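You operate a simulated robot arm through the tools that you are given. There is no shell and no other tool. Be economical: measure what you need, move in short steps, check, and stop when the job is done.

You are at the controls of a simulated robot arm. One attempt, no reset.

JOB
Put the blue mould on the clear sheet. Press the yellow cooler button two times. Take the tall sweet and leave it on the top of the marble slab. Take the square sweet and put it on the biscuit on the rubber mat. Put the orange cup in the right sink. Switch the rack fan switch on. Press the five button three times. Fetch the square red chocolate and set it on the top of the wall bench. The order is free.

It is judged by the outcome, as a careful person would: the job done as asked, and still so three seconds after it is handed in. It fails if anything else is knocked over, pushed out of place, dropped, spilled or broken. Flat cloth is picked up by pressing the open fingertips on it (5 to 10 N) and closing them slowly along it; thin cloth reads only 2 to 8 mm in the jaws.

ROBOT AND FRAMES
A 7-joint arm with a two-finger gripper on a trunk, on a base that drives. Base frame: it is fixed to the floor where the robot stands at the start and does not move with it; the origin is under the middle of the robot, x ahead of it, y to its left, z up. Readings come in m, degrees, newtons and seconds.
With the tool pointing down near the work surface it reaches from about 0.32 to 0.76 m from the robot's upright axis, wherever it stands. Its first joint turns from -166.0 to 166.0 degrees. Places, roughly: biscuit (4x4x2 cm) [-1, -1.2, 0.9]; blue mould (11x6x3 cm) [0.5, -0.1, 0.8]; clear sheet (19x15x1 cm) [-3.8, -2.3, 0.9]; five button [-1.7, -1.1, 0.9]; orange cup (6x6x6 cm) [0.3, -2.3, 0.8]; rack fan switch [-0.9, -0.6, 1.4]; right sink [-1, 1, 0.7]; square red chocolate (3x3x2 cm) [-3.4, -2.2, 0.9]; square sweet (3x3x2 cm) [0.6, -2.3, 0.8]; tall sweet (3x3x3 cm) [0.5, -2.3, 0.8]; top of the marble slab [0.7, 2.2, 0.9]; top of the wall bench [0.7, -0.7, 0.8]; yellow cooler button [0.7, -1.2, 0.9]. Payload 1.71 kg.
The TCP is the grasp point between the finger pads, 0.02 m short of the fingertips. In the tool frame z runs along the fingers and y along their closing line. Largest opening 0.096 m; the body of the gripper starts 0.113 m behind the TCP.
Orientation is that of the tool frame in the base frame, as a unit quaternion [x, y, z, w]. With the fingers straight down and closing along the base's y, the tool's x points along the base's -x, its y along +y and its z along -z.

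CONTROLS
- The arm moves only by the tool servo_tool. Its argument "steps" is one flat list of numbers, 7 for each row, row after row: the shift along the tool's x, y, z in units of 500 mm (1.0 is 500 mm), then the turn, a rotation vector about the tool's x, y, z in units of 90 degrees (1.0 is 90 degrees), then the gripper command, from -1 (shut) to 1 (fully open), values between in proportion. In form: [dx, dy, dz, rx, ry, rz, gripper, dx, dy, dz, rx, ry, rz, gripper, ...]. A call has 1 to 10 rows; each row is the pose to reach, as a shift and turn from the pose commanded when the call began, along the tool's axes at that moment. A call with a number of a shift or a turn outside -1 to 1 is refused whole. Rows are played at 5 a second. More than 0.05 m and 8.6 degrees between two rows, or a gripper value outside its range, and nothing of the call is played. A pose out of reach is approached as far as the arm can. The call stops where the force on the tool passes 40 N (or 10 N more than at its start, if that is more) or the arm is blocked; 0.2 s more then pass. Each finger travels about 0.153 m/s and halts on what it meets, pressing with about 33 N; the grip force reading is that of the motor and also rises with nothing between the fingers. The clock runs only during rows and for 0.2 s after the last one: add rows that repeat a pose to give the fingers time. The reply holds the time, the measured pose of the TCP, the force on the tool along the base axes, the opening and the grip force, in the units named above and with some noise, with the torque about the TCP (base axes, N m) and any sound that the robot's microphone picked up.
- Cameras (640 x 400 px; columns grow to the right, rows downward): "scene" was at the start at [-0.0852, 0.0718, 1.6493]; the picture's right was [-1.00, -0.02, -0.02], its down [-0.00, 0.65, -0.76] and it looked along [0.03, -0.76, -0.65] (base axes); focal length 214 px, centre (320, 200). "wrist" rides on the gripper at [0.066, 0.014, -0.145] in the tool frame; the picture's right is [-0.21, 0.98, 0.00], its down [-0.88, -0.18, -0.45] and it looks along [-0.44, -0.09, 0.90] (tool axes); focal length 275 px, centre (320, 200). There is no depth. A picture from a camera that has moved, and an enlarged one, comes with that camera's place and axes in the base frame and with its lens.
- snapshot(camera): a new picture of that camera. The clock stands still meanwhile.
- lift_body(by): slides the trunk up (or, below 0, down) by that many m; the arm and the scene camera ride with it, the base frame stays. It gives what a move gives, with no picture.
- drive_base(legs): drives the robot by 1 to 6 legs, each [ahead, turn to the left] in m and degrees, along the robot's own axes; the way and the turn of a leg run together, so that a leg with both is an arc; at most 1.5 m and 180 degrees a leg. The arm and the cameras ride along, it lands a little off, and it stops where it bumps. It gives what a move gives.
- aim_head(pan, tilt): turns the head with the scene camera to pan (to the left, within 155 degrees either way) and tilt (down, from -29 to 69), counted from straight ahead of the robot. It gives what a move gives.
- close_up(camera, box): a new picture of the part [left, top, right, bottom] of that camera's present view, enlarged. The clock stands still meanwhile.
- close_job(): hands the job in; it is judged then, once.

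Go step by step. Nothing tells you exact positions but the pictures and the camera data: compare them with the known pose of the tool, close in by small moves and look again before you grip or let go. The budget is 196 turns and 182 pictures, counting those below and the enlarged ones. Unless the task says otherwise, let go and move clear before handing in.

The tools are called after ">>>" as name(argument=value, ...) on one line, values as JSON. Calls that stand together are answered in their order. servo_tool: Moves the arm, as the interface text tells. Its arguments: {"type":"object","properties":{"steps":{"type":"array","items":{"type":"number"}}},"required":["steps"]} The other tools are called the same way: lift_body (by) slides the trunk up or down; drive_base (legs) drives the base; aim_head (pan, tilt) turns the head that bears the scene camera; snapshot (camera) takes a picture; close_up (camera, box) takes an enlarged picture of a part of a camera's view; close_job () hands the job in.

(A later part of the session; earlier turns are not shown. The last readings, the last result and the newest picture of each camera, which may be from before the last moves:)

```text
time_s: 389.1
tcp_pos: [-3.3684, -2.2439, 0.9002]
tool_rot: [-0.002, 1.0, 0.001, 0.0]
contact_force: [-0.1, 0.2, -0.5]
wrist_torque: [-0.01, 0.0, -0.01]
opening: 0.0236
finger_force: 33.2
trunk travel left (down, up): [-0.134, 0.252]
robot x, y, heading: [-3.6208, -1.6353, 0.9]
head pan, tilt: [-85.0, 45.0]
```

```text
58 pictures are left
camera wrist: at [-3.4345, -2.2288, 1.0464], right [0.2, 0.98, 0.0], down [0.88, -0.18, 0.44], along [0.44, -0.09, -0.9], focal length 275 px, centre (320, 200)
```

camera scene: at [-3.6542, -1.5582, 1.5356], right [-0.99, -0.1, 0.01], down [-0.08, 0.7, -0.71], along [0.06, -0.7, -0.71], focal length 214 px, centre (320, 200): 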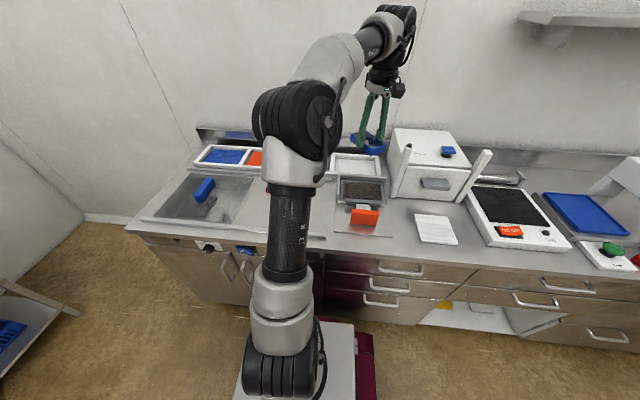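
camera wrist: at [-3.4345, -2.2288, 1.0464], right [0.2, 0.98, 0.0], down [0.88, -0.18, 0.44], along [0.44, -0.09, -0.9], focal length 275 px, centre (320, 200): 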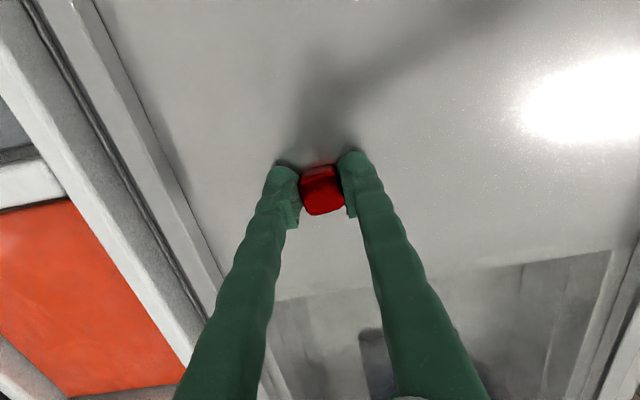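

Gripped. I'll lift, retract, and drive to the keypad bench; there I'll set the chocolate down briefly beside the keypad to free the fingers.

>>> servo_tool(steps=[0, 0, -0.06, 0, 0, 0, -1, 0, 0, -0.15, 0, 0, 0, -1, 0, 0, -0.24, 0, 0, 0, -1, 0, 0, -0.33, 0, 0, 0, -1, -0.02, 0.07, -0.39, 0, 0, 0, -1, -0.04, 0.14, -0.45, 0, 0, 0, -1, -0.06, 0.21, -0.51, 0, 0, 0, -1, -0.08, 0.28, -0.57, 0, 0, 0, -1, -0.1, 0.35, -0.63, 0, 0, 0, -1, -0.12, 0.42, -0.68, 0, 0, 0, -1])

>>> drive_base(legs=[[1.05, 0], [0, 69], [0.45, 0], [0, 20]])

>>> aim_head(pan=-80, tilt=45)

>>> snapshot(camera="scene")

>>> snapshot(camera="wrist")

```text
time_s: 391.3
tcp_pos: [-3.3115, -2.0315, 1.2431]
tool_rot: [0.0, 1.0, 0.001, 0.0]
contact_force: [0.1, 0.2, 0.6]
wrist_torque: [0.0, -0.01, 0.03]
opening: 0.0234
finger_force: 33.3
trunk travel left (down, up): [-0.134, 0.252]
robot x, y, heading: [-3.6254, -1.6283, 0.8]
head pan, tilt: [-85.0, 45.0]
```

```text
time_s: 404.4
tcp_pos: [-1.9888, -0.8933, 1.2422]
tool_rot: [-0.698, 0.716, 0.001, -0.001]
contact_force: [-0.7, 0.0, -0.5]
wrist_torque: [-0.05, -0.01, 0.01]
opening: 0.0231
finger_force: 33.4
trunk travel left (down, up): [-0.134, 0.252]
robot x, y, heading: [-2.3981, -1.1901, 89.4]
head pan, tilt: [-85.0, 45.0]
```

```text
time_s: 405.1
tcp_pos: [-1.9893, -0.9144, 1.247]
tool_rot: [-0.698, 0.716, 0.007, 0.006]
contact_force: [-0.7, -1.0, -0.1]
wrist_torque: [0.07, 0.0, -0.02]
opening: 0.0229
finger_force: 33.5
trunk travel left (down, up): [-0.134, 0.252]
robot x, y, heading: [-2.3991, -1.1902, 89.3]
head pan, tilt: [-80.0, 45.0]
```

```text
57 pictures are left
camera scene: at [-2.4729, -1.2109, 1.5356], right [0.16, -0.99, 0.02], down [-0.7, -0.12, -0.71], along [0.7, 0.1, -0.71], focal length 214 px, centre (320, 200)
```

scene: 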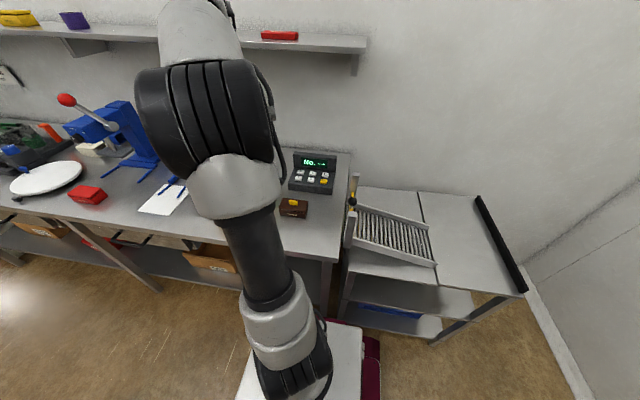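

```text
56 pictures are left
camera wrist: at [-2.0048, -0.9816, 1.392], right [-0.97, 0.23, 0.01], down [0.21, 0.86, 0.46], along [0.1, 0.45, -0.89], focal length 275 px, centre (320, 200)
```

wrist: 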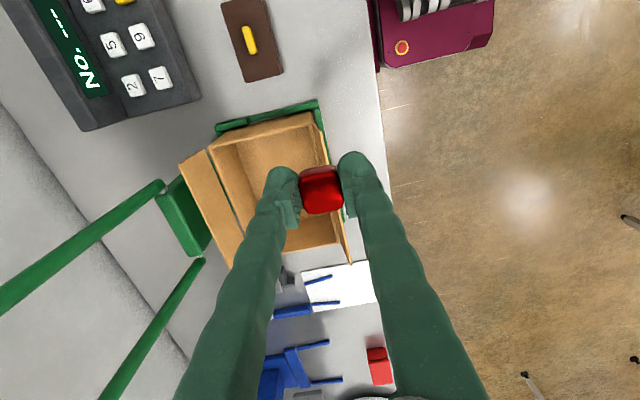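

Keypad digits are visible; the free strip in front of the brown box at about (-2.025,-1.0) suits for a temporary set-down. Zoom on the keys and move over there.

>>> close_up(camera="wrist", box=[0, 0, 240, 150])

>>> servo_tool(steps=[0.086, 0.036, 0, 0, 0, 0, -1, 0.172, 0.072, 0.01, 0, 0, 0, -1, 0.172, 0.072, 0.1, 0, 0, 0, -1, 0.172, 0.072, 0.19, 0, 0, 0, -1, 0.172, 0.072, 0.28, 0, 0, 0, -1, 0.172, 0.072, 0.37, 0, 0, 0, -1, 0.172, 0.072, 0.46, 0, 0, 0, -1, 0.172, 0.072, 0.54, 0, 0, 0, -1])

>>> snapshot(camera="wrist")

```text
2.67 times, centred on (120, 75) of wrist
camera zoom: at [-2.0048, -0.9816, 1.392], right [-0.97, 0.23, 0.01], down [0.21, 0.86, 0.46], along [0.1, 0.45, -0.89], focal length 734 px, centre (853, 533)
```

zoom: 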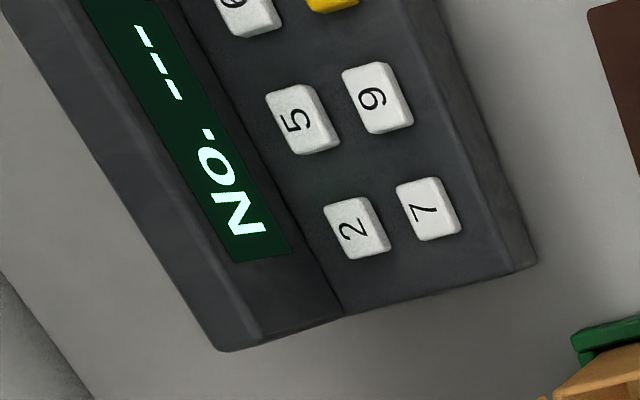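

```text
time_s: 406.9
tcp_pos: [-2.026, -0.9948, 0.9749]
tool_rot: [-0.699, 0.716, 0.006, 0.004]
contact_force: [-0.7, -0.7, -0.2]
wrist_torque: [-0.01, 0.04, 0.02]
opening: 0.0228
finger_force: 33.0
trunk travel left (down, up): [-0.134, 0.252]
robot x, y, heading: [-2.3973, -1.191, 89.4]
head pan, tilt: [-80.0, 45.0]
```

```text
54 pictures are left
camera wrist: at [-2.0427, -1.0622, 1.1198], right [-0.97, 0.23, 0.01], down [0.21, 0.86, 0.46], along [0.1, 0.45, -0.89], focal length 275 px, centre (320, 200)
```

wrist: 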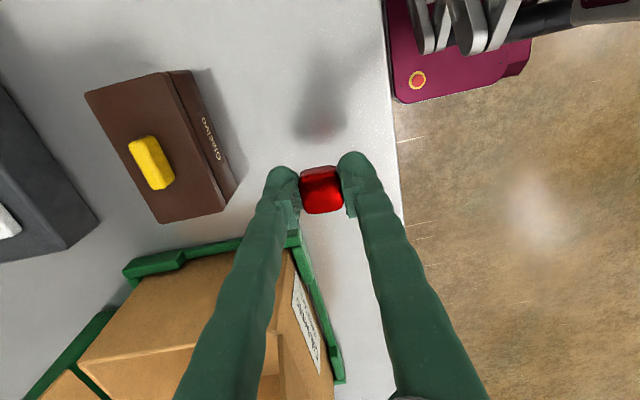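

The 5 key is at about (-1.715,-1.065). Lower the chocolate onto the counter here.

>>> servo_tool(steps=[0, 0, 0.05, 0, 0, 0, -1, 0, 0, 0.09, 0, 0, 0, -1, 0, 0, 0.1, 0, 0, 0, -1, 0, 0, 0.11, 0, 0, 0, -1, 0, 0, 0.12, 0, 0, 0, -1, 0, 0, 0.13, 0, 0, 0, -1, 0, 0, 0.14, 0, 0, 0, -1, 0, 0, 0.15, 0, 0, 0, -1])

```text
time_s: 408.7
tcp_pos: [-2.0271, -0.9912, 0.9014]
tool_rot: [-0.698, 0.716, 0.007, 0.006]
contact_force: [-4.0, -2.1, 22.4]
wrist_torque: [-0.1, -0.03, 0.01]
opening: 0.0227
finger_force: 32.7
trunk travel left (down, up): [-0.134, 0.252]
robot x, y, heading: [-2.4012, -1.1901, 89.0]
head pan, tilt: [-80.0, 45.0]
```

>>> servo_tool(steps=[0, 0, -0.007, 0, 0, 0, -1, 0, 0, -0.007, 0, 0, 0, -0.4, 0, 0, -0.007, 0, 0, 0, 0.05, 0, 0, -0.007, 0, 0, 0, 0.05, 0, 0, -0.07, 0, 0, 0, 0.05, 0, 0, -0.16, 0, 0, 0, 0.05, 0, 0, -0.25, 0, 0, 0, -1, 0, 0, -0.34, 0, 0, 0, -1])

>>> servo_tool(steps=[0.019, -0.09, 0, 0, 0, 0, -1, 0.038, -0.179, 0, 0, 0, 0, -1, 0.057, -0.269, 0, 0, 0, 0, -1, 0.075, -0.359, 0, 0, 0, 0, -1, 0.094, -0.449, 0, 0, 0, 0, -1, 0.113, -0.538, 0, 0, 0, 0, -1, 0.132, -0.628, 0, 0, 0, 0, -1])

>>> snapshot(camera="wrist")

>>> close_up(camera="scene", box=[240, 120, 368, 220])

```text
time_s: 410.5
tcp_pos: [-2.0293, -0.9948, 1.0739]
tool_rot: [-0.698, 0.716, 0.005, 0.004]
contact_force: [0.0, 0.2, 0.1]
wrist_torque: [0.0, 0.02, -0.04]
opening: 0.0
finger_force: 29.5
trunk travel left (down, up): [-0.134, 0.252]
robot x, y, heading: [-2.3974, -1.1902, 89.2]
head pan, tilt: [-80.0, 45.0]
```

```text
time_s: 412.1
tcp_pos: [-1.7119, -1.0706, 1.0679]
tool_rot: [-0.698, 0.716, 0.009, 0.003]
contact_force: [0.0, 0.3, 0.3]
wrist_torque: [0.01, 0.04, 0.01]
opening: 0.0002
finger_force: 29.8
trunk travel left (down, up): [-0.134, 0.252]
robot x, y, heading: [-2.3975, -1.1908, 89.3]
head pan, tilt: [-80.0, 45.0]
```

```text
53 pictures are left
camera wrist: at [-1.7268, -1.1382, 1.2132], right [-0.97, 0.23, 0.01], down [0.21, 0.86, 0.46], along [0.1, 0.45, -0.89], focal length 275 px, centre (320, 200)
```

wrist: 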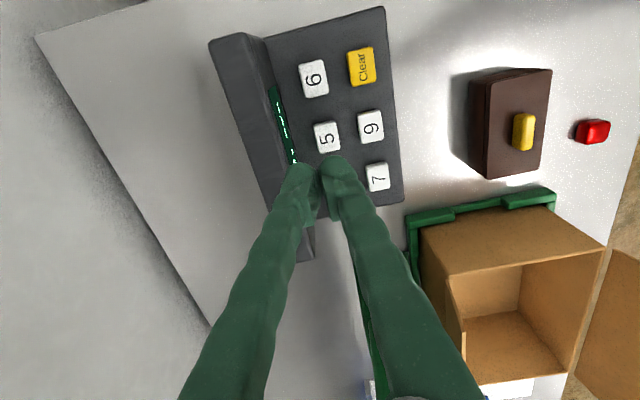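

```text
4.00 times, centred on (304, 170) of scene
camera zoom: at [-2.4696, -1.2102, 1.5356], right [0.16, -0.99, 0.02], down [-0.7, -0.13, -0.7], along [0.69, 0.1, -0.71], focal length 858 px, centre (384, 320)
```

zoom: 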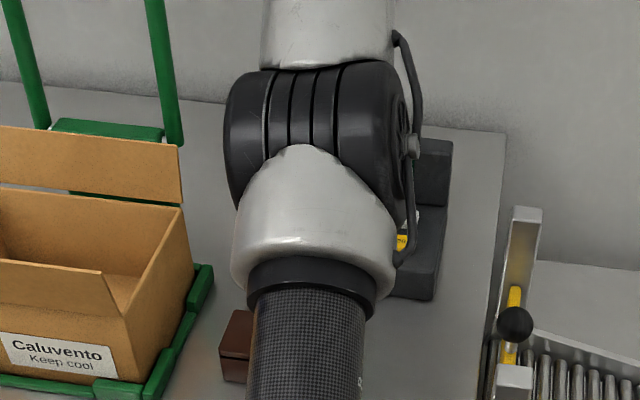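

The 5 key is at (-1.719,-1.065, z≈0.93). Descend onto it with shut fingertips.

>>> servo_tool(steps=[-0.012, 0.0144, 0.07, 0, 0, 0, -1, -0.012, 0.0144, 0.14, 0, 0, 0, -1, -0.012, 0.0144, 0.2, 0, 0, 0, -1, -0.012, 0.0144, 0.2, 0, 0, 0, -1])

>>> snapshot(camera="wrist")

```text
time_s: 413.1
tcp_pos: [-1.7208, -1.0622, 0.9675]
tool_rot: [-0.698, 0.716, 0.007, 0.004]
contact_force: [-0.2, -0.1, 0.6]
wrist_torque: [-0.01, 0.02, 0.05]
opening: 0.0
finger_force: 29.5
trunk travel left (down, up): [-0.134, 0.252]
robot x, y, heading: [-2.3976, -1.1929, 89.2]
head pan, tilt: [-80.0, 45.0]
```

```text
51 pictures are left
camera wrist: at [-1.7368, -1.13, 1.1124], right [-0.97, 0.23, 0.01], down [0.21, 0.86, 0.46], along [0.1, 0.45, -0.89], focal length 275 px, centre (320, 200)
```

wrist: 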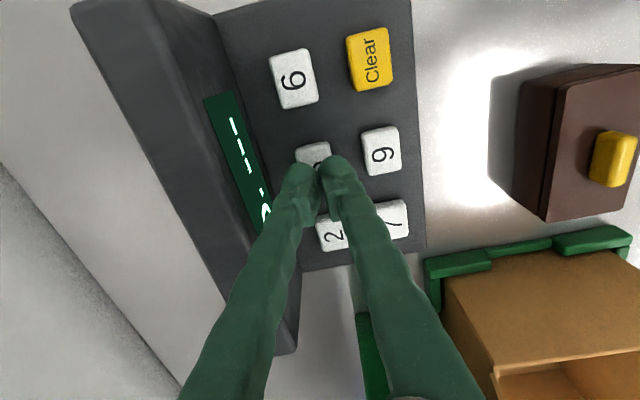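

>>> servo_tool(steps=[0.014, -0.002, 0.015, 0, 0, 0, -1, 0.014, -0.002, 0.025, 0, 0, 0, -1, 0.014, -0.002, 0.033, 0, 0, 0, -1, 0.014, -0.002, 0.041, 0, 0, 0, -1, 0.014, -0.002, 0.049, 0, 0, 0, -1])

>>> snapshot(camera="wrist")

```text
time_s: 414.3
tcp_pos: [-1.7214, -1.0681, 0.9457]
tool_rot: [-0.698, 0.716, 0.004, 0.006]
contact_force: [-0.7, 2.0, 13.4]
wrist_torque: [0.02, 0.04, 0.0]
opening: 0.0061
finger_force: 29.5
trunk travel left (down, up): [-0.134, 0.252]
robot x, y, heading: [-2.3978, -1.1944, 89.5]
head pan, tilt: [-80.0, 45.0]
heard: click
```

```text
50 pictures are left
camera wrist: at [-1.7379, -1.1352, 1.0903], right [-0.97, 0.23, 0.0], down [0.21, 0.86, 0.46], along [0.1, 0.45, -0.89], focal length 275 px, centre (320, 200)
```

wrist: 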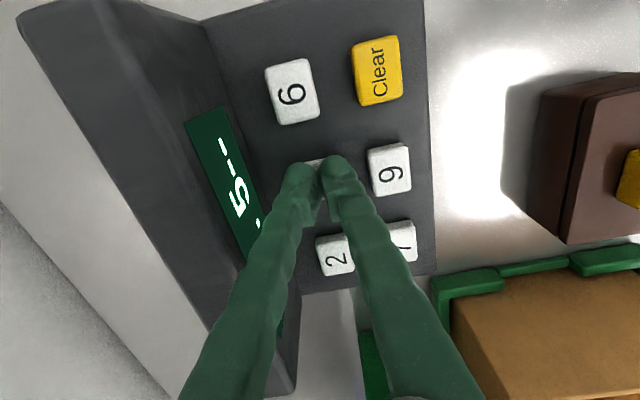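

Click, and the display shows "5". Two more presses.

>>> servo_tool(steps=[0, 0, -0.03, 0, 0, 0, -1, 0, 0, -0.05, 0, 0, 0, -1, 0, 0, -0.05, 0, 0, 0, -1])

>>> servo_tool(steps=[0, 0, 0.025, 0, 0, 0, -1, 0, 0, 0.035, 0, 0, 0, -1, 0, 0, 0.043, 0, 0, 0, -1, 0, 0, 0.05, 0, 0, 0, -1])

>>> snapshot(camera="wrist")

```text
time_s: 415.1
tcp_pos: [-1.7212, -1.0689, 0.9691]
tool_rot: [-0.697, 0.717, 0.007, 0.005]
contact_force: [-0.1, 0.7, -0.1]
wrist_torque: [0.0, 0.03, -0.02]
opening: 0.0
finger_force: 29.3
trunk travel left (down, up): [-0.134, 0.252]
robot x, y, heading: [-2.3987, -1.1938, 89.3]
head pan, tilt: [-80.0, 45.0]
```

```text
time_s: 416.1
tcp_pos: [-1.7216, -1.067, 0.9455]
tool_rot: [-0.699, 0.716, 0.005, 0.006]
contact_force: [0.1, 1.0, 13.1]
wrist_torque: [-0.01, -0.01, 0.02]
opening: 0.0059
finger_force: 29.2
trunk travel left (down, up): [-0.134, 0.252]
robot x, y, heading: [-2.3984, -1.1895, 89.5]
head pan, tilt: [-80.0, 45.0]
heard: click
```

```text
49 pictures are left
camera wrist: at [-1.738, -1.1351, 1.0903], right [-0.97, 0.23, 0.0], down [0.21, 0.86, 0.46], along [0.1, 0.45, -0.89], focal length 275 px, centre (320, 200)
```

wrist: 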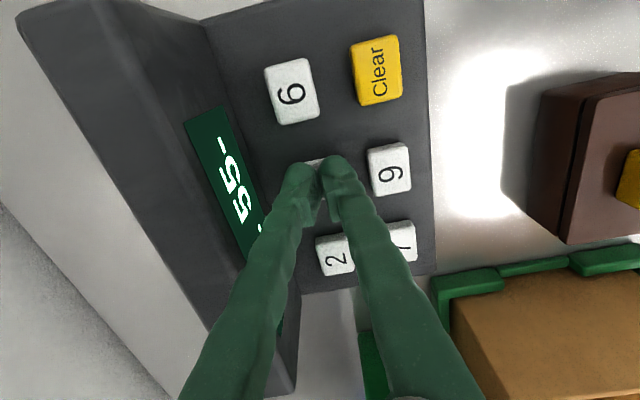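

>>> servo_tool(steps=[0, 0, -0.03, 0, 0, 0, -1, 0, 0, -0.05, 0, 0, 0, -1, 0, 0, -0.05, 0, 0, 0, -1])

>>> servo_tool(steps=[0, 0, 0.025, 0, 0, 0, -1, 0, 0, 0.035, 0, 0, 0, -1, 0, 0, 0.043, 0, 0, 0, -1, 0, 0, 0.05, 0, 0, 0, -1])

>>> servo_tool(steps=[0, 0, -0.06, 0, 0, 0, -1, 0, 0, -0.15, 0, 0, 0, -1, 0, 0, -0.24, 0, 0, 0, -1, -0.019, 0.088, -0.26, 0, 0, 0, -1, -0.038, 0.176, -0.26, 0, 0, 0, -1, -0.057, 0.264, -0.26, 0, 0, 0, -1, -0.075, 0.352, -0.26, 0, 0, 0, -1, -0.094, 0.44, -0.26, 0, 0, 0, 0, -0.113, 0.528, -0.26, 0, 0, 0, 0.3, -0.132, 0.616, -0.26, 0, 0, 0, 0.3])

>>> snapshot(camera="wrist")

```text
time_s: 416.9
tcp_pos: [-1.7222, -1.0693, 0.969]
tool_rot: [-0.698, 0.716, 0.007, 0.004]
contact_force: [-0.5, -0.2, -0.1]
wrist_torque: [0.02, 0.04, 0.0]
opening: 0.0
finger_force: 29.1
trunk travel left (down, up): [-0.134, 0.252]
robot x, y, heading: [-2.3954, -1.1929, 89.4]
head pan, tilt: [-80.0, 45.0]
```

```text
time_s: 417.9
tcp_pos: [-1.7211, -1.0676, 0.9446]
tool_rot: [-0.698, 0.716, 0.005, 0.007]
contact_force: [3.6, -1.1, 13.9]
wrist_torque: [-0.05, -0.07, 0.0]
opening: 0.006
finger_force: 29.2
trunk travel left (down, up): [-0.134, 0.252]
robot x, y, heading: [-2.4013, -1.1891, 89.3]
head pan, tilt: [-80.0, 45.0]
heard: click
```

```text
time_s: 420.1
tcp_pos: [-2.0316, -0.9965, 1.0751]
tool_rot: [-0.698, 0.716, 0.006, 0.004]
contact_force: [-0.4, 0.3, 0.5]
wrist_torque: [0.0, 0.01, 0.03]
opening: 0.0621
finger_force: 0.1
trunk travel left (down, up): [-0.134, 0.252]
robot x, y, heading: [-2.3994, -1.1903, 89.4]
head pan, tilt: [-80.0, 45.0]
```

```text
48 pictures are left
camera wrist: at [-2.046, -1.0638, 1.2206], right [-0.97, 0.23, 0.01], down [0.21, 0.86, 0.46], along [0.1, 0.45, -0.89], focal length 275 px, centre (320, 200)
```

wrist: 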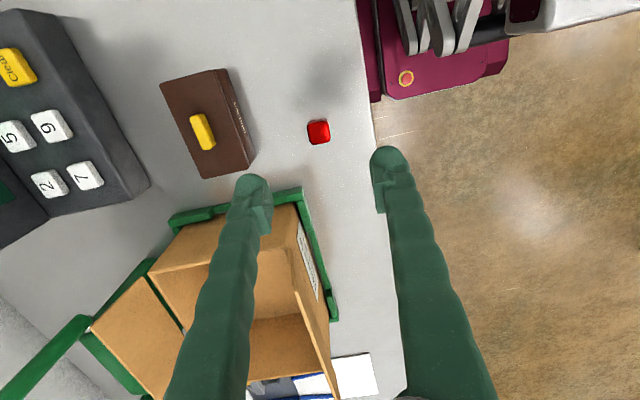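

Three clicks done. Re-grip the chocolate at (-2.028,-0.990).

>>> servo_tool(steps=[-0.012, -0.008, 0.08, 0, 0, 0, 0.15, -0.012, -0.008, 0.16, 0, 0, 0, 0.15, -0.012, -0.008, 0.24, 0, 0, 0, 0.15, -0.012, -0.008, 0.3, 0, 0, 0, 0.15, -0.012, -0.008, 0.33, 0, 0, 0, 0.15, -0.012, -0.008, 0.347, 0, 0, 0, 0.15, -0.012, -0.008, 0.347, 0, 0, 0, -0.4, -0.012, -0.008, 0.347, 0, 0, 0, -1, -0.012, -0.008, 0.347, 0, 0, 0, -1])

>>> servo_tool(steps=[0, 0, -0.06, 0, 0, 0, -1, 0, 0, -0.15, 0, 0, 0, -1, 0, 0, -0.24, 0, 0, 0, -1, 0, 0, -0.33, 0, 0, 0, -1, 0, 0, -0.42, 0, 0, 0, -1, 0, 0, -0.51, 0, 0, 0, -1, 0, 0, -0.6, 0, 0, 0, -1, 0, 0, -0.68, 0, 0, 0, -1])

>>> snapshot(camera="wrist")

```text
time_s: 422.1
tcp_pos: [-2.0253, -0.9879, 0.9032]
tool_rot: [-0.697, 0.717, 0.006, 0.005]
contact_force: [-0.4, -0.5, 0.7]
wrist_torque: [0.03, 0.01, -0.01]
opening: 0.023
finger_force: 33.0
trunk travel left (down, up): [-0.134, 0.252]
robot x, y, heading: [-2.3992, -1.1912, 89.1]
head pan, tilt: [-80.0, 45.0]
```

```text
time_s: 423.9
tcp_pos: [-2.0237, -0.9913, 1.2431]
tool_rot: [-0.698, 0.716, 0.007, 0.004]
contact_force: [-0.2, 0.6, -0.6]
wrist_torque: [0.02, 0.03, -0.02]
opening: 0.0229
finger_force: 33.4
trunk travel left (down, up): [-0.134, 0.252]
robot x, y, heading: [-2.3987, -1.1905, 89.3]
head pan, tilt: [-80.0, 45.0]
```

```text
47 pictures are left
camera wrist: at [-2.039, -1.058, 1.3892], right [-0.97, 0.23, 0.01], down [0.21, 0.86, 0.46], along [0.1, 0.45, -0.89], focal length 275 px, centre (320, 200)
```

wrist: 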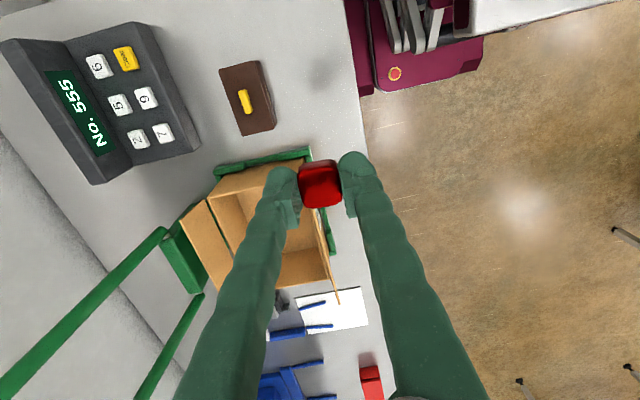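

The display reads "No. 555". Now carry the chocolate back to the wall bench: pull the arm to the front and drive the reverse route.

>>> servo_tool(steps=[-0.053, 0.069, 0, 0, 0, -0.04, -1, -0.107, 0.138, 0, 0, 0, -0.08, -1, -0.16, 0.207, 0, 0, 0, -0.12, -1, -0.213, 0.276, 0, 0, 0, -0.16, -1, -0.266, 0.344, 0, 0, 0, -0.2, -1, -0.32, 0.413, 0, 0, 0, -0.24, -1, -0.373, 0.482, 0, 0, 0, -0.28, -1, -0.426, 0.551, 0, 0, 0, -0.32, -1])

>>> drive_base(legs=[[0, 2.8], [1.5, 0], [1.5, 0], [1.17, 0], [0, -92], [1.2, 0]])

```text
time_s: 425.7
tcp_pos: [-2.2934, -0.7709, 1.2463]
tool_rot: [0.854, -0.519, -0.005, -0.005]
contact_force: [-0.1, 0.1, -0.5]
wrist_torque: [-0.04, -0.05, 0.0]
opening: 0.023
finger_force: 33.6
trunk travel left (down, up): [-0.134, 0.252]
robot x, y, heading: [-2.3999, -1.1927, 89.3]
head pan, tilt: [-80.0, 45.0]
```

```text
time_s: 458.5
tcp_pos: [-0.8936, 2.9184, 1.2472]
tool_rot: [-0.247, 0.969, -0.001, 0.007]
contact_force: [0.5, -0.9, 0.1]
wrist_torque: [0.04, -0.01, 0.02]
opening: 0.0226
finger_force: 33.5
trunk travel left (down, up): [-0.134, 0.252]
robot x, y, heading: [-1.316, 3.0131, 0.7]
head pan, tilt: [-80.0, 45.0]
```

>>> drive_base(legs=[[1.3, 0], [0, 88.5], [-1.5, 0], [-1.5, 0], [-0.85, 0]])

>>> aim_head(pan=-95, tilt=50)

>>> snapshot(camera="scene")

```text
time_s: 489.2
tcp_pos: [-0.1099, -0.3957, 1.2543]
tool_rot: [0.838, -0.546, -0.009, -0.013]
contact_force: [0.5, -0.4, -0.9]
wrist_torque: [-0.01, -0.02, 0.03]
opening: 0.0229
finger_force: 33.1
trunk travel left (down, up): [-0.134, 0.252]
robot x, y, heading: [-0.2385, -0.7865, 85.6]
head pan, tilt: [-80.0, 45.0]
```

```text
time_s: 490.0
tcp_pos: [-0.1117, -0.4168, 1.2604]
tool_rot: [0.837, -0.546, -0.014, -0.02]
contact_force: [0.1, -0.5, 0.4]
wrist_torque: [0.07, 0.0, -0.03]
opening: 0.0227
finger_force: 32.8
trunk travel left (down, up): [-0.134, 0.252]
robot x, y, heading: [-0.2391, -0.7915, 85.7]
head pan, tilt: [-95.0, 50.0]
```

```text
46 pictures are left
camera scene: at [-0.3205, -0.8258, 1.529], right [-0.16, -0.99, 0.01], down [-0.76, 0.11, -0.64], along [0.63, -0.11, -0.77], focal length 214 px, centre (320, 200)
```

scene: 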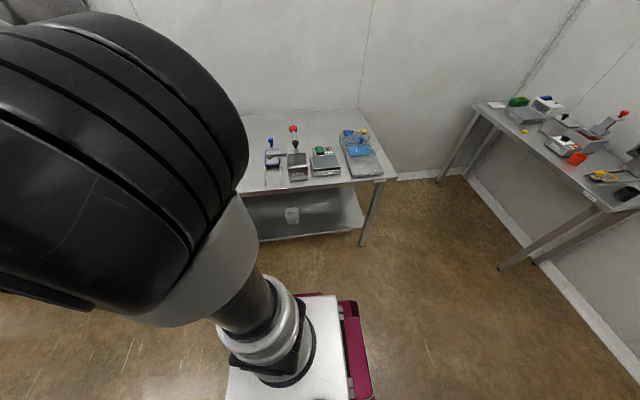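

I drifted left; shuffle the base toward the wall bench.

>>> drive_base(legs=[[0, -28], [0.36, 0], [0, 31], [-0.12, 0]])

```text
time_s: 496.7
tcp_pos: [0.0678, -0.2082, 1.2543]
tool_rot: [0.848, -0.53, -0.011, -0.015]
contact_force: [-1.2, -0.9, -1.5]
wrist_torque: [0.08, -0.06, -0.01]
opening: 0.0227
finger_force: 32.8
trunk travel left (down, up): [-0.134, 0.252]
robot x, y, heading: [-0.0458, -0.598, 88.3]
head pan, tilt: [-95.0, 50.0]
```

>>> servo_tool(steps=[0.062, -0.061, 0, 0, 0, 0.06, -1, 0.123, -0.122, 0, 0, 0, 0.12, -1, 0.185, -0.183, 0, 0, 0, 0.18, -1, 0.246, -0.245, 0, 0, 0, 0.24, -1, 0.308, -0.306, 0, 0, 0, 0.3, -1, 0.369, -0.367, 0, 0, 0, 0.36, -1, 0.431, -0.428, 0, 0, 0, 0.42, -1])

>>> servo_tool(steps=[0.06, -0.052, 0.02, 0, 0, 0.047, -1, 0.12, -0.105, 0.04, 0, 0, 0.093, -1, 0.179, -0.157, 0.08, 0, 0, 0.14, -1, 0.239, -0.21, 0.12, 0, 0, 0.187, -1, 0.299, -0.262, 0.17, 0, 0, 0.233, -1, 0.359, -0.315, 0.22, 0, 0, 0.28, -1, 0.418, -0.367, 0.27, 0, 0, 0.327, -1, 0.478, -0.42, 0.32, 0, 0, 0.373, -1, 0.538, -0.472, 0.37, 0, 0, 0.42, -1])

>>> snapshot(camera="wrist")

```text
time_s: 498.3
tcp_pos: [0.3559, -0.3161, 1.2537]
tool_rot: [-0.63, 0.776, 0.017, 0.013]
contact_force: [0.1, -0.3, 0.3]
wrist_torque: [0.06, 0.06, 0.0]
opening: 0.0227
finger_force: 33.1
trunk travel left (down, up): [-0.134, 0.252]
robot x, y, heading: [-0.0471, -0.6022, 88.3]
head pan, tilt: [-95.0, 50.0]
```

```text
time_s: 500.3
tcp_pos: [0.5299, -0.6133, 1.054]
tool_rot: [-0.345, 0.938, 0.018, 0.006]
contact_force: [-0.5, -0.2, 0.7]
wrist_torque: [0.01, 0.03, -0.02]
opening: 0.023
finger_force: 33.0
trunk travel left (down, up): [-0.134, 0.252]
robot x, y, heading: [-0.0446, -0.5993, 88.2]
head pan, tilt: [-95.0, 50.0]
```

```text
45 pictures are left
camera wrist: at [0.4703, -0.6505, 1.2], right [-0.48, 0.88, 0.03], down [0.79, 0.41, 0.46], along [0.39, 0.25, -0.89], focal length 275 px, centre (320, 200)
```

wrist: 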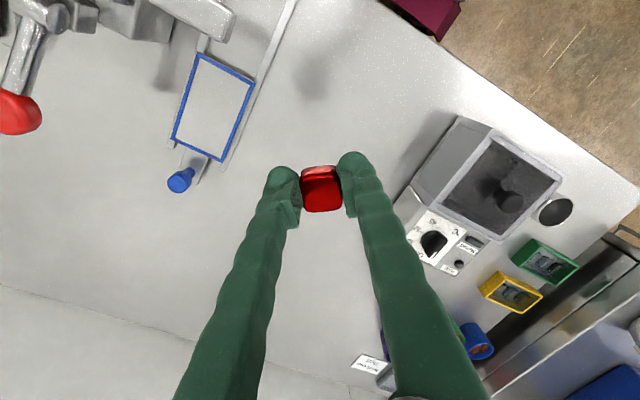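

>>> servo_tool(steps=[0, 0, 0.09, 0.018, 0.0157, 0, -1, 0, 0, 0.18, 0.018, 0.0157, 0, -1, 0, 0, 0.27, 0.018, 0.0157, 0, -1, 0, 0, 0.36, 0.018, 0.0157, 0, -1, 0, 0, 0.41, 0.018, 0.0157, 0, -1, 0, 0, 0.43, 0.018, 0.0157, 0, -1, 0, 0, 0.44, 0.018, 0.0157, 0, -1, 0, 0, 0.45, 0.018, 0.0157, 0, -1, 0, 0, 0.46, 0.018, 0.0157, 0, -1])

```text
time_s: 502.3
tcp_pos: [0.5302, -0.6031, 0.8252]
tool_rot: [-0.345, 0.938, 0.0, -0.001]
contact_force: [0.2, 0.3, 3.5]
wrist_torque: [0.02, -0.03, -0.01]
opening: 0.0225
finger_force: 33.3
trunk travel left (down, up): [-0.134, 0.252]
robot x, y, heading: [-0.0482, -0.5934, 88.0]
head pan, tilt: [-95.0, 50.0]
```

Light contact with the bench. Release and lift.

>>> servo_tool(steps=[0, 0, 0, 0, 0, 0, -0.4, 0, 0, 0, 0, 0, 0, 0.1, 0, 0, 0, 0, 0, 0, 0.1, 0, 0, -0.06, 0, 0, 0, 0.1, 0, 0, -0.15, 0, 0, 0, 0.1, 0, 0, -0.24, 0, 0, 0, 0.1, 0, 0, -0.33, 0, 0, 0, 0.1, 0, 0, -0.42, 0, 0, 0, 0.1])

>>> snapshot(camera="wrist")

```text
time_s: 504.1
tcp_pos: [0.5295, -0.6028, 1.0354]
tool_rot: [-0.345, 0.939, 0.0, 0.0]
contact_force: [0.3, 0.3, 0.1]
wrist_torque: [0.02, 0.01, 0.0]
opening: 0.0526
finger_force: 0.1
trunk travel left (down, up): [-0.134, 0.252]
robot x, y, heading: [-0.0492, -0.6006, 88.2]
head pan, tilt: [-95.0, 50.0]
```

```text
44 pictures are left
camera wrist: at [0.4704, -0.634, 1.1818], right [-0.48, 0.88, 0.0], down [0.79, 0.43, 0.44], along [0.39, 0.21, -0.9], focal length 275 px, centre (320, 200)
```

wrist: 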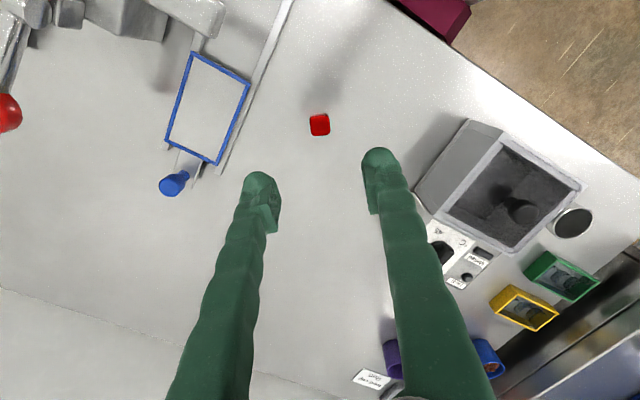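

Chocolate is on the wall bench. Last item: the orange cup. Retract the arm, and drive to the end table with it on my right side.

>>> servo_tool(steps=[0, 0, -0.09, 0, 0, 0, 1, 0.053, 0.045, -0.16, 0, 0, 0, 1, 0.107, 0.09, -0.22, 0, 0, 0, 1, 0.16, 0.135, -0.28, 0, 0, 0, 1, 0.214, 0.181, -0.34, 0, 0, 0, 1])

>>> drive_base(legs=[[0, -177], [1.15, 0], [0, 90], [0.3, 0]])

>>> snapshot(camera="scene")

>>> snapshot(camera="wrist")

```text
time_s: 505.3
tcp_pos: [0.3899, -0.6063, 1.2064]
tool_rot: [-0.345, 0.939, -0.001, -0.002]
contact_force: [-0.8, 0.5, -0.2]
wrist_torque: [0.0, -0.02, -0.02]
opening: 0.0961
finger_force: 0.0
trunk travel left (down, up): [-0.134, 0.252]
robot x, y, heading: [-0.0477, -0.5951, 88.2]
head pan, tilt: [-95.0, 50.0]
```

```text
time_s: 526.5
tcp_pos: [0.2617, -2.1823, 1.2063]
tool_rot: [0.414, 0.91, -0.001, -0.002]
contact_force: [-0.2, -1.5, -0.3]
wrist_torque: [-0.02, 0.07, 0.01]
opening: 0.0961
finger_force: 0.1
trunk travel left (down, up): [-0.134, 0.252]
robot x, y, heading: [0.267, -1.7418, -1.4]
head pan, tilt: [-95.0, 50.0]
```

```text
43 pictures are left
camera scene: at [0.2226, -1.664, 1.5291], right [-0.99, 0.11, 0.02], down [0.07, 0.76, -0.64], along [-0.08, -0.64, -0.77], focal length 214 px, centre (320, 200)
```

scene: 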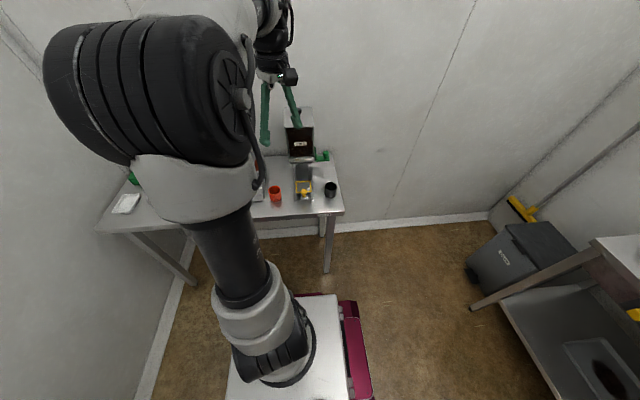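

```text
42 pictures are left
camera wrist: at [0.2292, -2.1242, 1.3516], right [0.87, 0.49, 0.0], down [0.44, -0.78, 0.44], along [0.22, -0.39, -0.9], focal length 275 px, centre (320, 200)
```

wrist: 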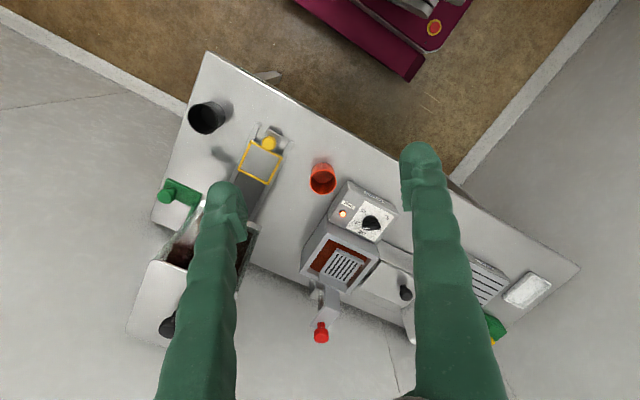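

The cup is at about (0.334,-2.295), with the heater box close on its +x side; jaws along y are clear. Move above it.

>>> servo_tool(steps=[-0.038, -0.006, 0.059, 0, 0, -0.078, 1, -0.076, -0.011, 0.118, 0, 0, -0.155, 1, -0.114, -0.017, 0.177, 0, 0, -0.233, 1, -0.151, -0.023, 0.235, 0, 0, -0.311, 1, -0.189, -0.029, 0.294, 0, 0, -0.389, 1, -0.227, -0.034, 0.353, 0, 0, -0.466, 1, -0.265, -0.04, 0.412, 0, 0, -0.544, 1])

>>> snapshot(camera="wrist")

```text
time_s: 528.0
tcp_pos: [0.3197, -2.2968, 0.9986]
tool_rot: [-0.002, 1.0, 0.0, 0.007]
contact_force: [0.7, 0.2, -0.3]
wrist_torque: [0.04, 0.01, 0.04]
opening: 0.096
finger_force: 0.1
trunk travel left (down, up): [-0.134, 0.252]
robot x, y, heading: [0.2618, -1.7464, -1.2]
head pan, tilt: [-95.0, 50.0]
```

```text
41 pictures are left
camera wrist: at [0.2515, -2.282, 1.1436], right [0.2, 0.98, 0.0], down [0.87, -0.18, 0.46], along [0.45, -0.09, -0.89], focal length 275 px, centre (320, 200)
```

wrist: 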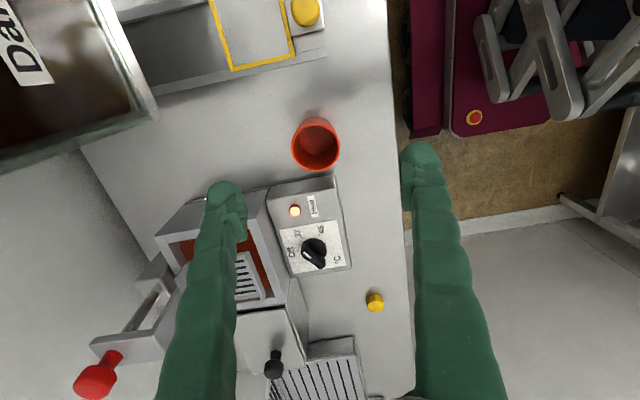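

>>> servo_tool(steps=[-0.022, -0.01, 0.08, 0, 0, 0, 1, -0.022, -0.01, 0.16, 0, 0, 0, 1, -0.022, -0.01, 0.23, 0, 0, 0, 1, -0.022, -0.01, 0.29, 0, 0, 0, 1])

>>> snapshot(camera="wrist")

```text
time_s: 529.0
tcp_pos: [0.3323, -2.3002, 0.8559]
tool_rot: [-0.001, 1.0, 0.001, 0.007]
contact_force: [-0.6, 0.0, -0.6]
wrist_torque: [0.0, 0.01, -0.01]
opening: 0.0959
finger_force: 0.1
trunk travel left (down, up): [-0.134, 0.252]
robot x, y, heading: [0.2602, -1.744, -1.2]
head pan, tilt: [-95.0, 50.0]
```

```text
40 pictures are left
camera wrist: at [0.2638, -2.2868, 1.0], right [0.2, 0.98, 0.0], down [0.87, -0.18, 0.46], along [0.45, -0.09, -0.89], focal length 275 px, centre (320, 200)
```

wrist: 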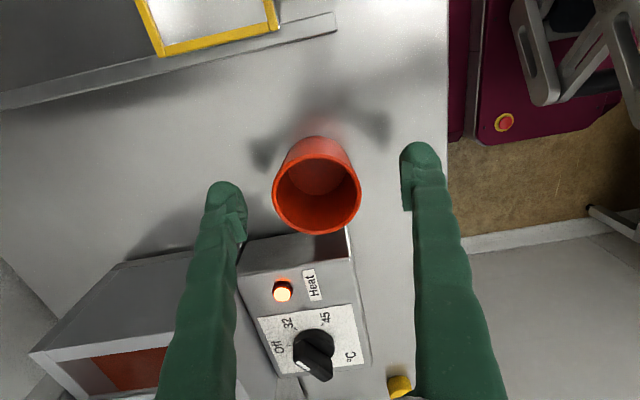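

>>> servo_tool(steps=[0, 0, 0.02, 0, 0, 0, 1, 0, 0, 0.02, 0, 0, 0, 0.3, 0, 0, 0.02, 0, 0, 0, 0, 0, 0, 0.02, 0, 0, 0, -0.4, 0, 0, 0.02, 0, 0, 0, -1, 0, 0, 0.02, 0, 0, 0, -1])

>>> servo_tool(steps=[0, 0, -0.06, 0, 0, 0, -1, 0, 0, -0.14, 0, 0, 0, -1, 0, 0, -0.22, 0, 0, 0, -1, 0, 0, -0.3, 0, 0, 0, -1, 0, 0.03, -0.38, 0, 0, 0, -1, 0, 0.07, -0.46, 0, 0, 0, -1, 0, 0.11, -0.53, 0, 0, 0, -1, 0, 0.16, -0.6, 0, 0, 0, -1, 0, 0.21, -0.66, 0, 0, 0, -1, 0, 0.26, -0.72, 0, 0, 0, -1])

>>> snapshot(camera="wrist")

```text
time_s: 530.5
tcp_pos: [0.3323, -2.3008, 0.8458]
tool_rot: [-0.001, 1.0, 0.0, 0.006]
contact_force: [1.0, -0.8, 2.2]
wrist_torque: [-0.02, -0.08, -0.05]
opening: 0.0532
finger_force: 33.5
trunk travel left (down, up): [-0.134, 0.252]
robot x, y, heading: [0.2598, -1.7423, -1.1]
head pan, tilt: [-95.0, 50.0]
```

```text
time_s: 532.6
tcp_pos: [0.3261, -2.1686, 1.2044]
tool_rot: [0.001, 1.0, 0.0, 0.007]
contact_force: [0.4, 0.2, 0.6]
wrist_torque: [-0.02, -0.01, 0.02]
opening: 0.053
finger_force: 33.0
trunk travel left (down, up): [-0.134, 0.252]
robot x, y, heading: [0.2618, -1.7457, -1.4]
head pan, tilt: [-95.0, 50.0]
```

```text
39 pictures are left
camera wrist: at [0.2583, -2.1545, 1.3504], right [0.21, 0.98, 0.0], down [0.87, -0.18, 0.46], along [0.45, -0.09, -0.89], focal length 275 px, centre (320, 200)
```

wrist: 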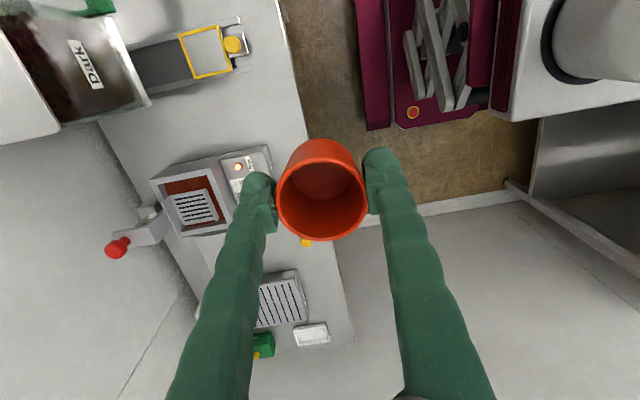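

Cup held. Reverse out and up the aisle, keeping the arm on the sink side, to the right-hand sink.

>>> drive_base(legs=[[-0.3, 0], [0, -88.6], [-1.5, 0], [-0.65, 0]])

```text
time_s: 550.3
tcp_pos: [-0.5013, 0.3157, 1.2029]
tool_rot: [0.69, 0.724, 0.002, 0.0]
contact_force: [0.2, -1.2, -0.1]
wrist_torque: [0.16, 0.02, 0.01]
opening: 0.053
finger_force: 33.5
trunk travel left (down, up): [-0.134, 0.252]
robot x, y, heading: [-0.0805, 0.4201, -88.5]
head pan, tilt: [-95.0, 50.0]
```

>>> drive_base(legs=[[0, 18], [-0.65, 0], [0, -18]])

>>> aim_head(pan=-100, tilt=45)

>>> snapshot(camera="scene")

>>> snapshot(camera="wrist")

```text
time_s: 556.4
tcp_pos: [-0.7195, 0.9393, 1.2042]
tool_rot: [0.683, 0.73, -0.005, 0.005]
contact_force: [-0.3, -0.7, -1.2]
wrist_torque: [0.0, 0.0, 0.02]
opening: 0.053
finger_force: 33.0
trunk travel left (down, up): [-0.134, 0.252]
robot x, y, heading: [-0.3003, 1.0326, -88.1]
head pan, tilt: [-95.0, 50.0]
```

```text
time_s: 557.1
tcp_pos: [-0.7173, 0.9114, 1.2033]
tool_rot: [0.683, 0.73, 0.003, -0.002]
contact_force: [0.6, -1.6, -0.7]
wrist_torque: [0.14, 0.03, -0.02]
opening: 0.0527
finger_force: 33.2
trunk travel left (down, up): [-0.134, 0.252]
robot x, y, heading: [-0.2994, 1.0326, -88.0]
head pan, tilt: [-100.0, 45.0]
```

```text
38 pictures are left
camera scene: at [-0.2244, 1.0775, 1.5363], right [0.14, 0.99, 0.02], down [0.7, -0.08, -0.71], along [-0.7, 0.11, -0.7], focal length 214 px, centre (320, 200)
```

scene: 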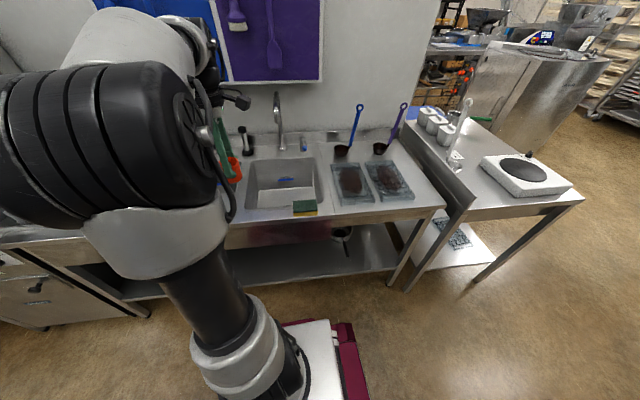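

```text
37 pictures are left
camera wrist: at [-0.709, 0.9775, 1.3487], right [0.99, -0.14, 0.0], down [-0.13, -0.89, 0.44], along [-0.06, -0.43, -0.9], focal length 275 px, centre (320, 200)
```

wrist: 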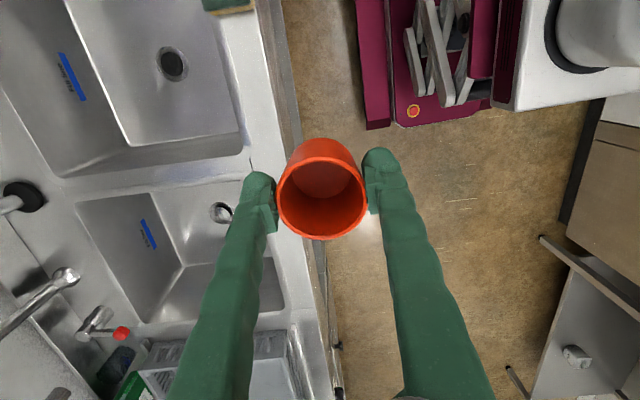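

The right sink's drain is about (-1.015,1.03). I'll bring the cup over (-1.01,0.975) and check the tap clearance.

>>> servo_tool(steps=[0.024, -0.082, 0.01, 0, 0, 0, -1, 0.047, -0.165, 0.02, 0, 0, 0, -1, 0.071, -0.247, 0.04, 0, 0, 0, -1, 0.095, -0.329, 0.08, 0, 0, 0, -1, 0.119, -0.411, 0.12, 0, 0, 0, -1, 0.142, -0.494, 0.16, 0, 0, 0, -1, 0.166, -0.576, 0.2, 0, 0, 0, -1])

>>> snapshot(camera="wrist")

>>> snapshot(camera="scene")

```text
time_s: 558.7
tcp_pos: [-0.9806, 0.9883, 1.0923]
tool_rot: [0.684, 0.73, 0.001, 0.003]
contact_force: [-1.5, -0.2, -1.1]
wrist_torque: [-0.03, -0.16, 0.03]
opening: 0.0528
finger_force: 33.1
out of reach, approached as far as the arm can: row 6, 7
trunk travel left (down, up): [-0.134, 0.252]
robot x, y, heading: [-0.2989, 1.0291, -87.8]
head pan, tilt: [-100.0, 45.0]
```

```text
36 pictures are left
camera wrist: at [-0.9734, 1.0554, 1.2367], right [0.99, -0.14, 0.01], down [-0.13, -0.89, 0.45], along [-0.06, -0.44, -0.89], focal length 275 px, centre (320, 200)
```

wrist: 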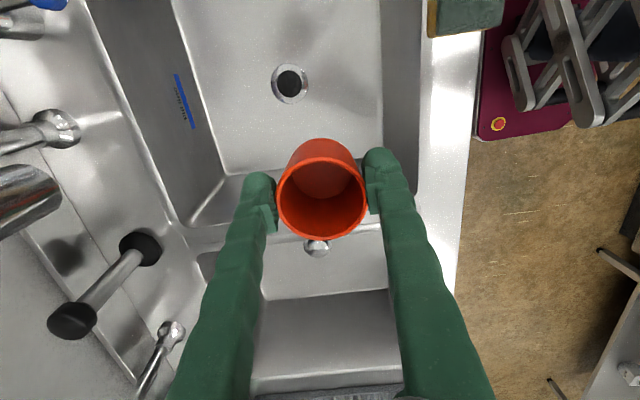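

```text
35 pictures are left
camera scene: at [-0.2293, 1.0839, 1.5362], right [0.14, 0.99, 0.02], down [0.7, -0.09, -0.71], along [-0.7, 0.11, -0.71], focal length 214 px, centre (320, 200)
```

scene: 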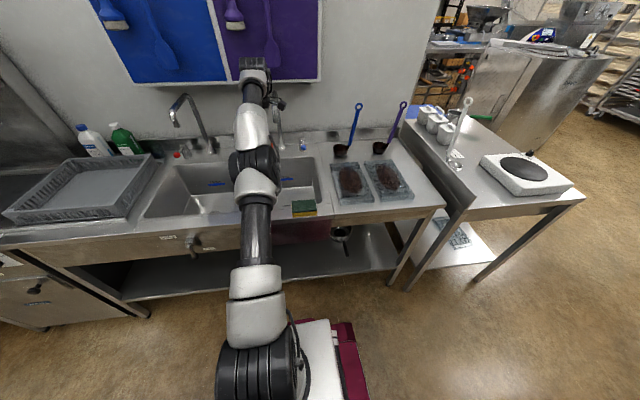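

>>> servo_tool(steps=[0, 0, 0.09, 0, 0, 0, -1, 0, 0, 0.18, 0, 0, 0, -1, 0, 0, 0.27, 0, 0, 0, -1, 0, 0, 0.36, 0, 0, 0, -1, 0, 0, 0.44, 0, 0, 0, -1, 0, 0, 0.5, 0, 0, 0, -1])

>>> snapshot(camera="wrist")

```text
time_s: 560.1
tcp_pos: [-1.0365, 0.9836, 0.8485]
tool_rot: [0.684, 0.729, 0.0, 0.002]
contact_force: [-0.4, 0.4, -0.1]
wrist_torque: [0.0, 0.02, -0.01]
opening: 0.0529
finger_force: 33.1
out of reach, approached as far as the arm can: row 1, 2, 3, 4, 5, 6
trunk travel left (down, up): [-0.134, 0.252]
robot x, y, heading: [-0.2988, 1.03, -88.1]
head pan, tilt: [-100.0, 45.0]
```

```text
34 pictures are left
camera wrist: at [-1.0268, 1.0502, 0.9938], right [0.99, -0.14, 0.0], down [-0.13, -0.89, 0.45], along [-0.06, -0.44, -0.89], focal length 275 px, centre (320, 200)
```

wrist: 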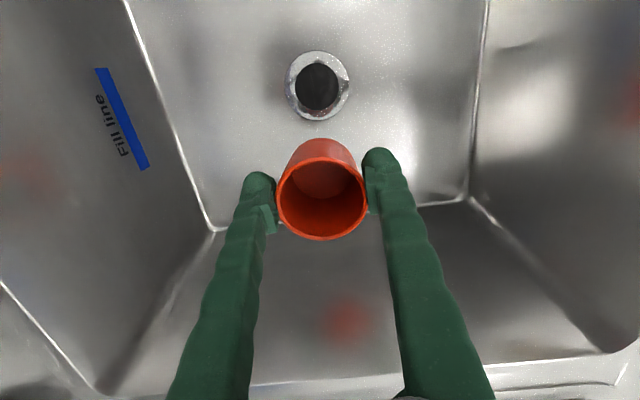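

>>> servo_tool(steps=[-0.01, 0.07, 0.03, 0, 0, 0, -1, -0.01, 0.07, 0.09, 0, 0, 0, -1, -0.01, 0.07, 0.14, 0, 0, 0, -1, -0.01, 0.07, 0.16, 0, 0, 0, -1, -0.01, 0.07, 0.17, 0, 0, 0, -1, -0.01, 0.07, 0.18, 0, 0, 0, -1])

>>> snapshot(camera="wrist")

```text
time_s: 561.5
tcp_pos: [-1.036, 0.9804, 0.7573]
tool_rot: [0.684, 0.729, 0.0, 0.001]
contact_force: [-1.5, 0.2, -0.8]
wrist_torque: [0.02, 0.01, -0.06]
opening: 0.0529
finger_force: 33.2
out of reach, approached as far as the arm can: row 1, 2, 3, 4, 5, 6
trunk travel left (down, up): [-0.134, 0.252]
robot x, y, heading: [-0.298, 1.03, -88.1]
head pan, tilt: [-100.0, 45.0]
```

```text
33 pictures are left
camera wrist: at [-1.0273, 1.0473, 0.9033], right [0.99, -0.14, 0.0], down [-0.13, -0.89, 0.45], along [-0.06, -0.44, -0.89], focal length 275 px, centre (320, 200)
```

wrist: 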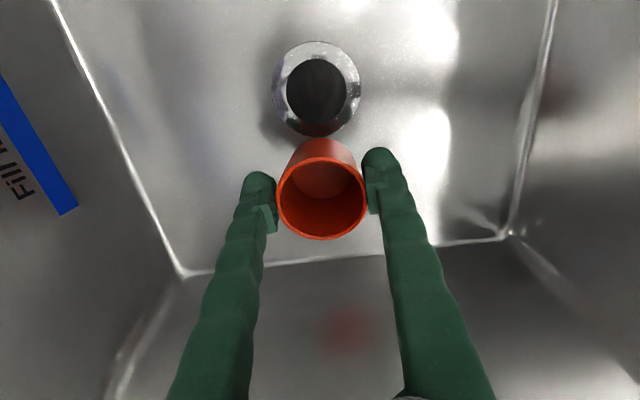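

>>> servo_tool(steps=[-0.02, 0.05, 0, 0, 0, 0, -1, -0.04, 0.1, 0, 0, 0, 0, -1, -0.04, 0.1, 0, 0, 0, 0, -1])

```text
time_s: 562.3
tcp_pos: [-1.0345, 0.9635, 0.753]
tool_rot: [0.684, 0.73, -0.001, 0.002]
contact_force: [-0.2, 0.1, -1.0]
wrist_torque: [-0.03, 0.03, -0.02]
opening: 0.0529
finger_force: 32.8
out of reach, approached as far as the arm can: row 1, 2, 3
trunk travel left (down, up): [-0.134, 0.252]
robot x, y, heading: [-0.2996, 1.027, -87.8]
head pan, tilt: [-100.0, 45.0]
```

>>> servo_tool(steps=[0, 0.06, 0.01, 0, 0, 0, -1, 0, 0.06, 0.02, 0, 0, 0, -1, 0, 0.06, 0.03, 0, 0, 0, -1, 0, 0.06, 0.04, 0, 0, 0, -1])

>>> snapshot(camera="wrist")

```text
time_s: 563.3
tcp_pos: [-1.0341, 0.9661, 0.7346]
tool_rot: [0.684, 0.729, 0.001, 0.002]
contact_force: [0.7, 0.3, 0.3]
wrist_torque: [0.0, -0.02, 0.02]
opening: 0.0527
finger_force: 33.0
out of reach, approached as far as the arm can: row 1, 2, 3, 4
trunk travel left (down, up): [-0.134, 0.252]
robot x, y, heading: [-0.3008, 1.029, -88.1]
head pan, tilt: [-100.0, 45.0]
```

```text
32 pictures are left
camera wrist: at [-1.0252, 1.033, 0.8803], right [0.99, -0.14, 0.0], down [-0.13, -0.89, 0.45], along [-0.06, -0.44, -0.89], focal length 275 px, centre (320, 200)
```

wrist: 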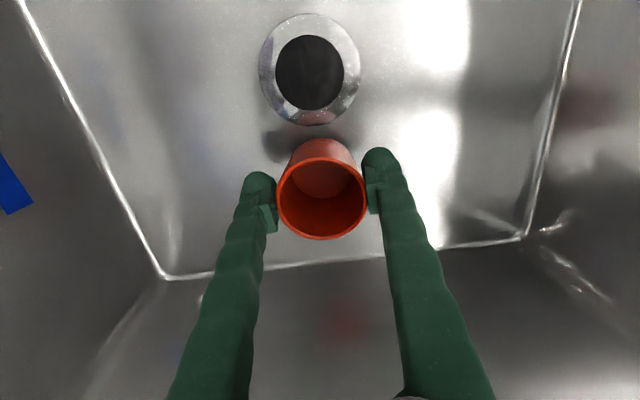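

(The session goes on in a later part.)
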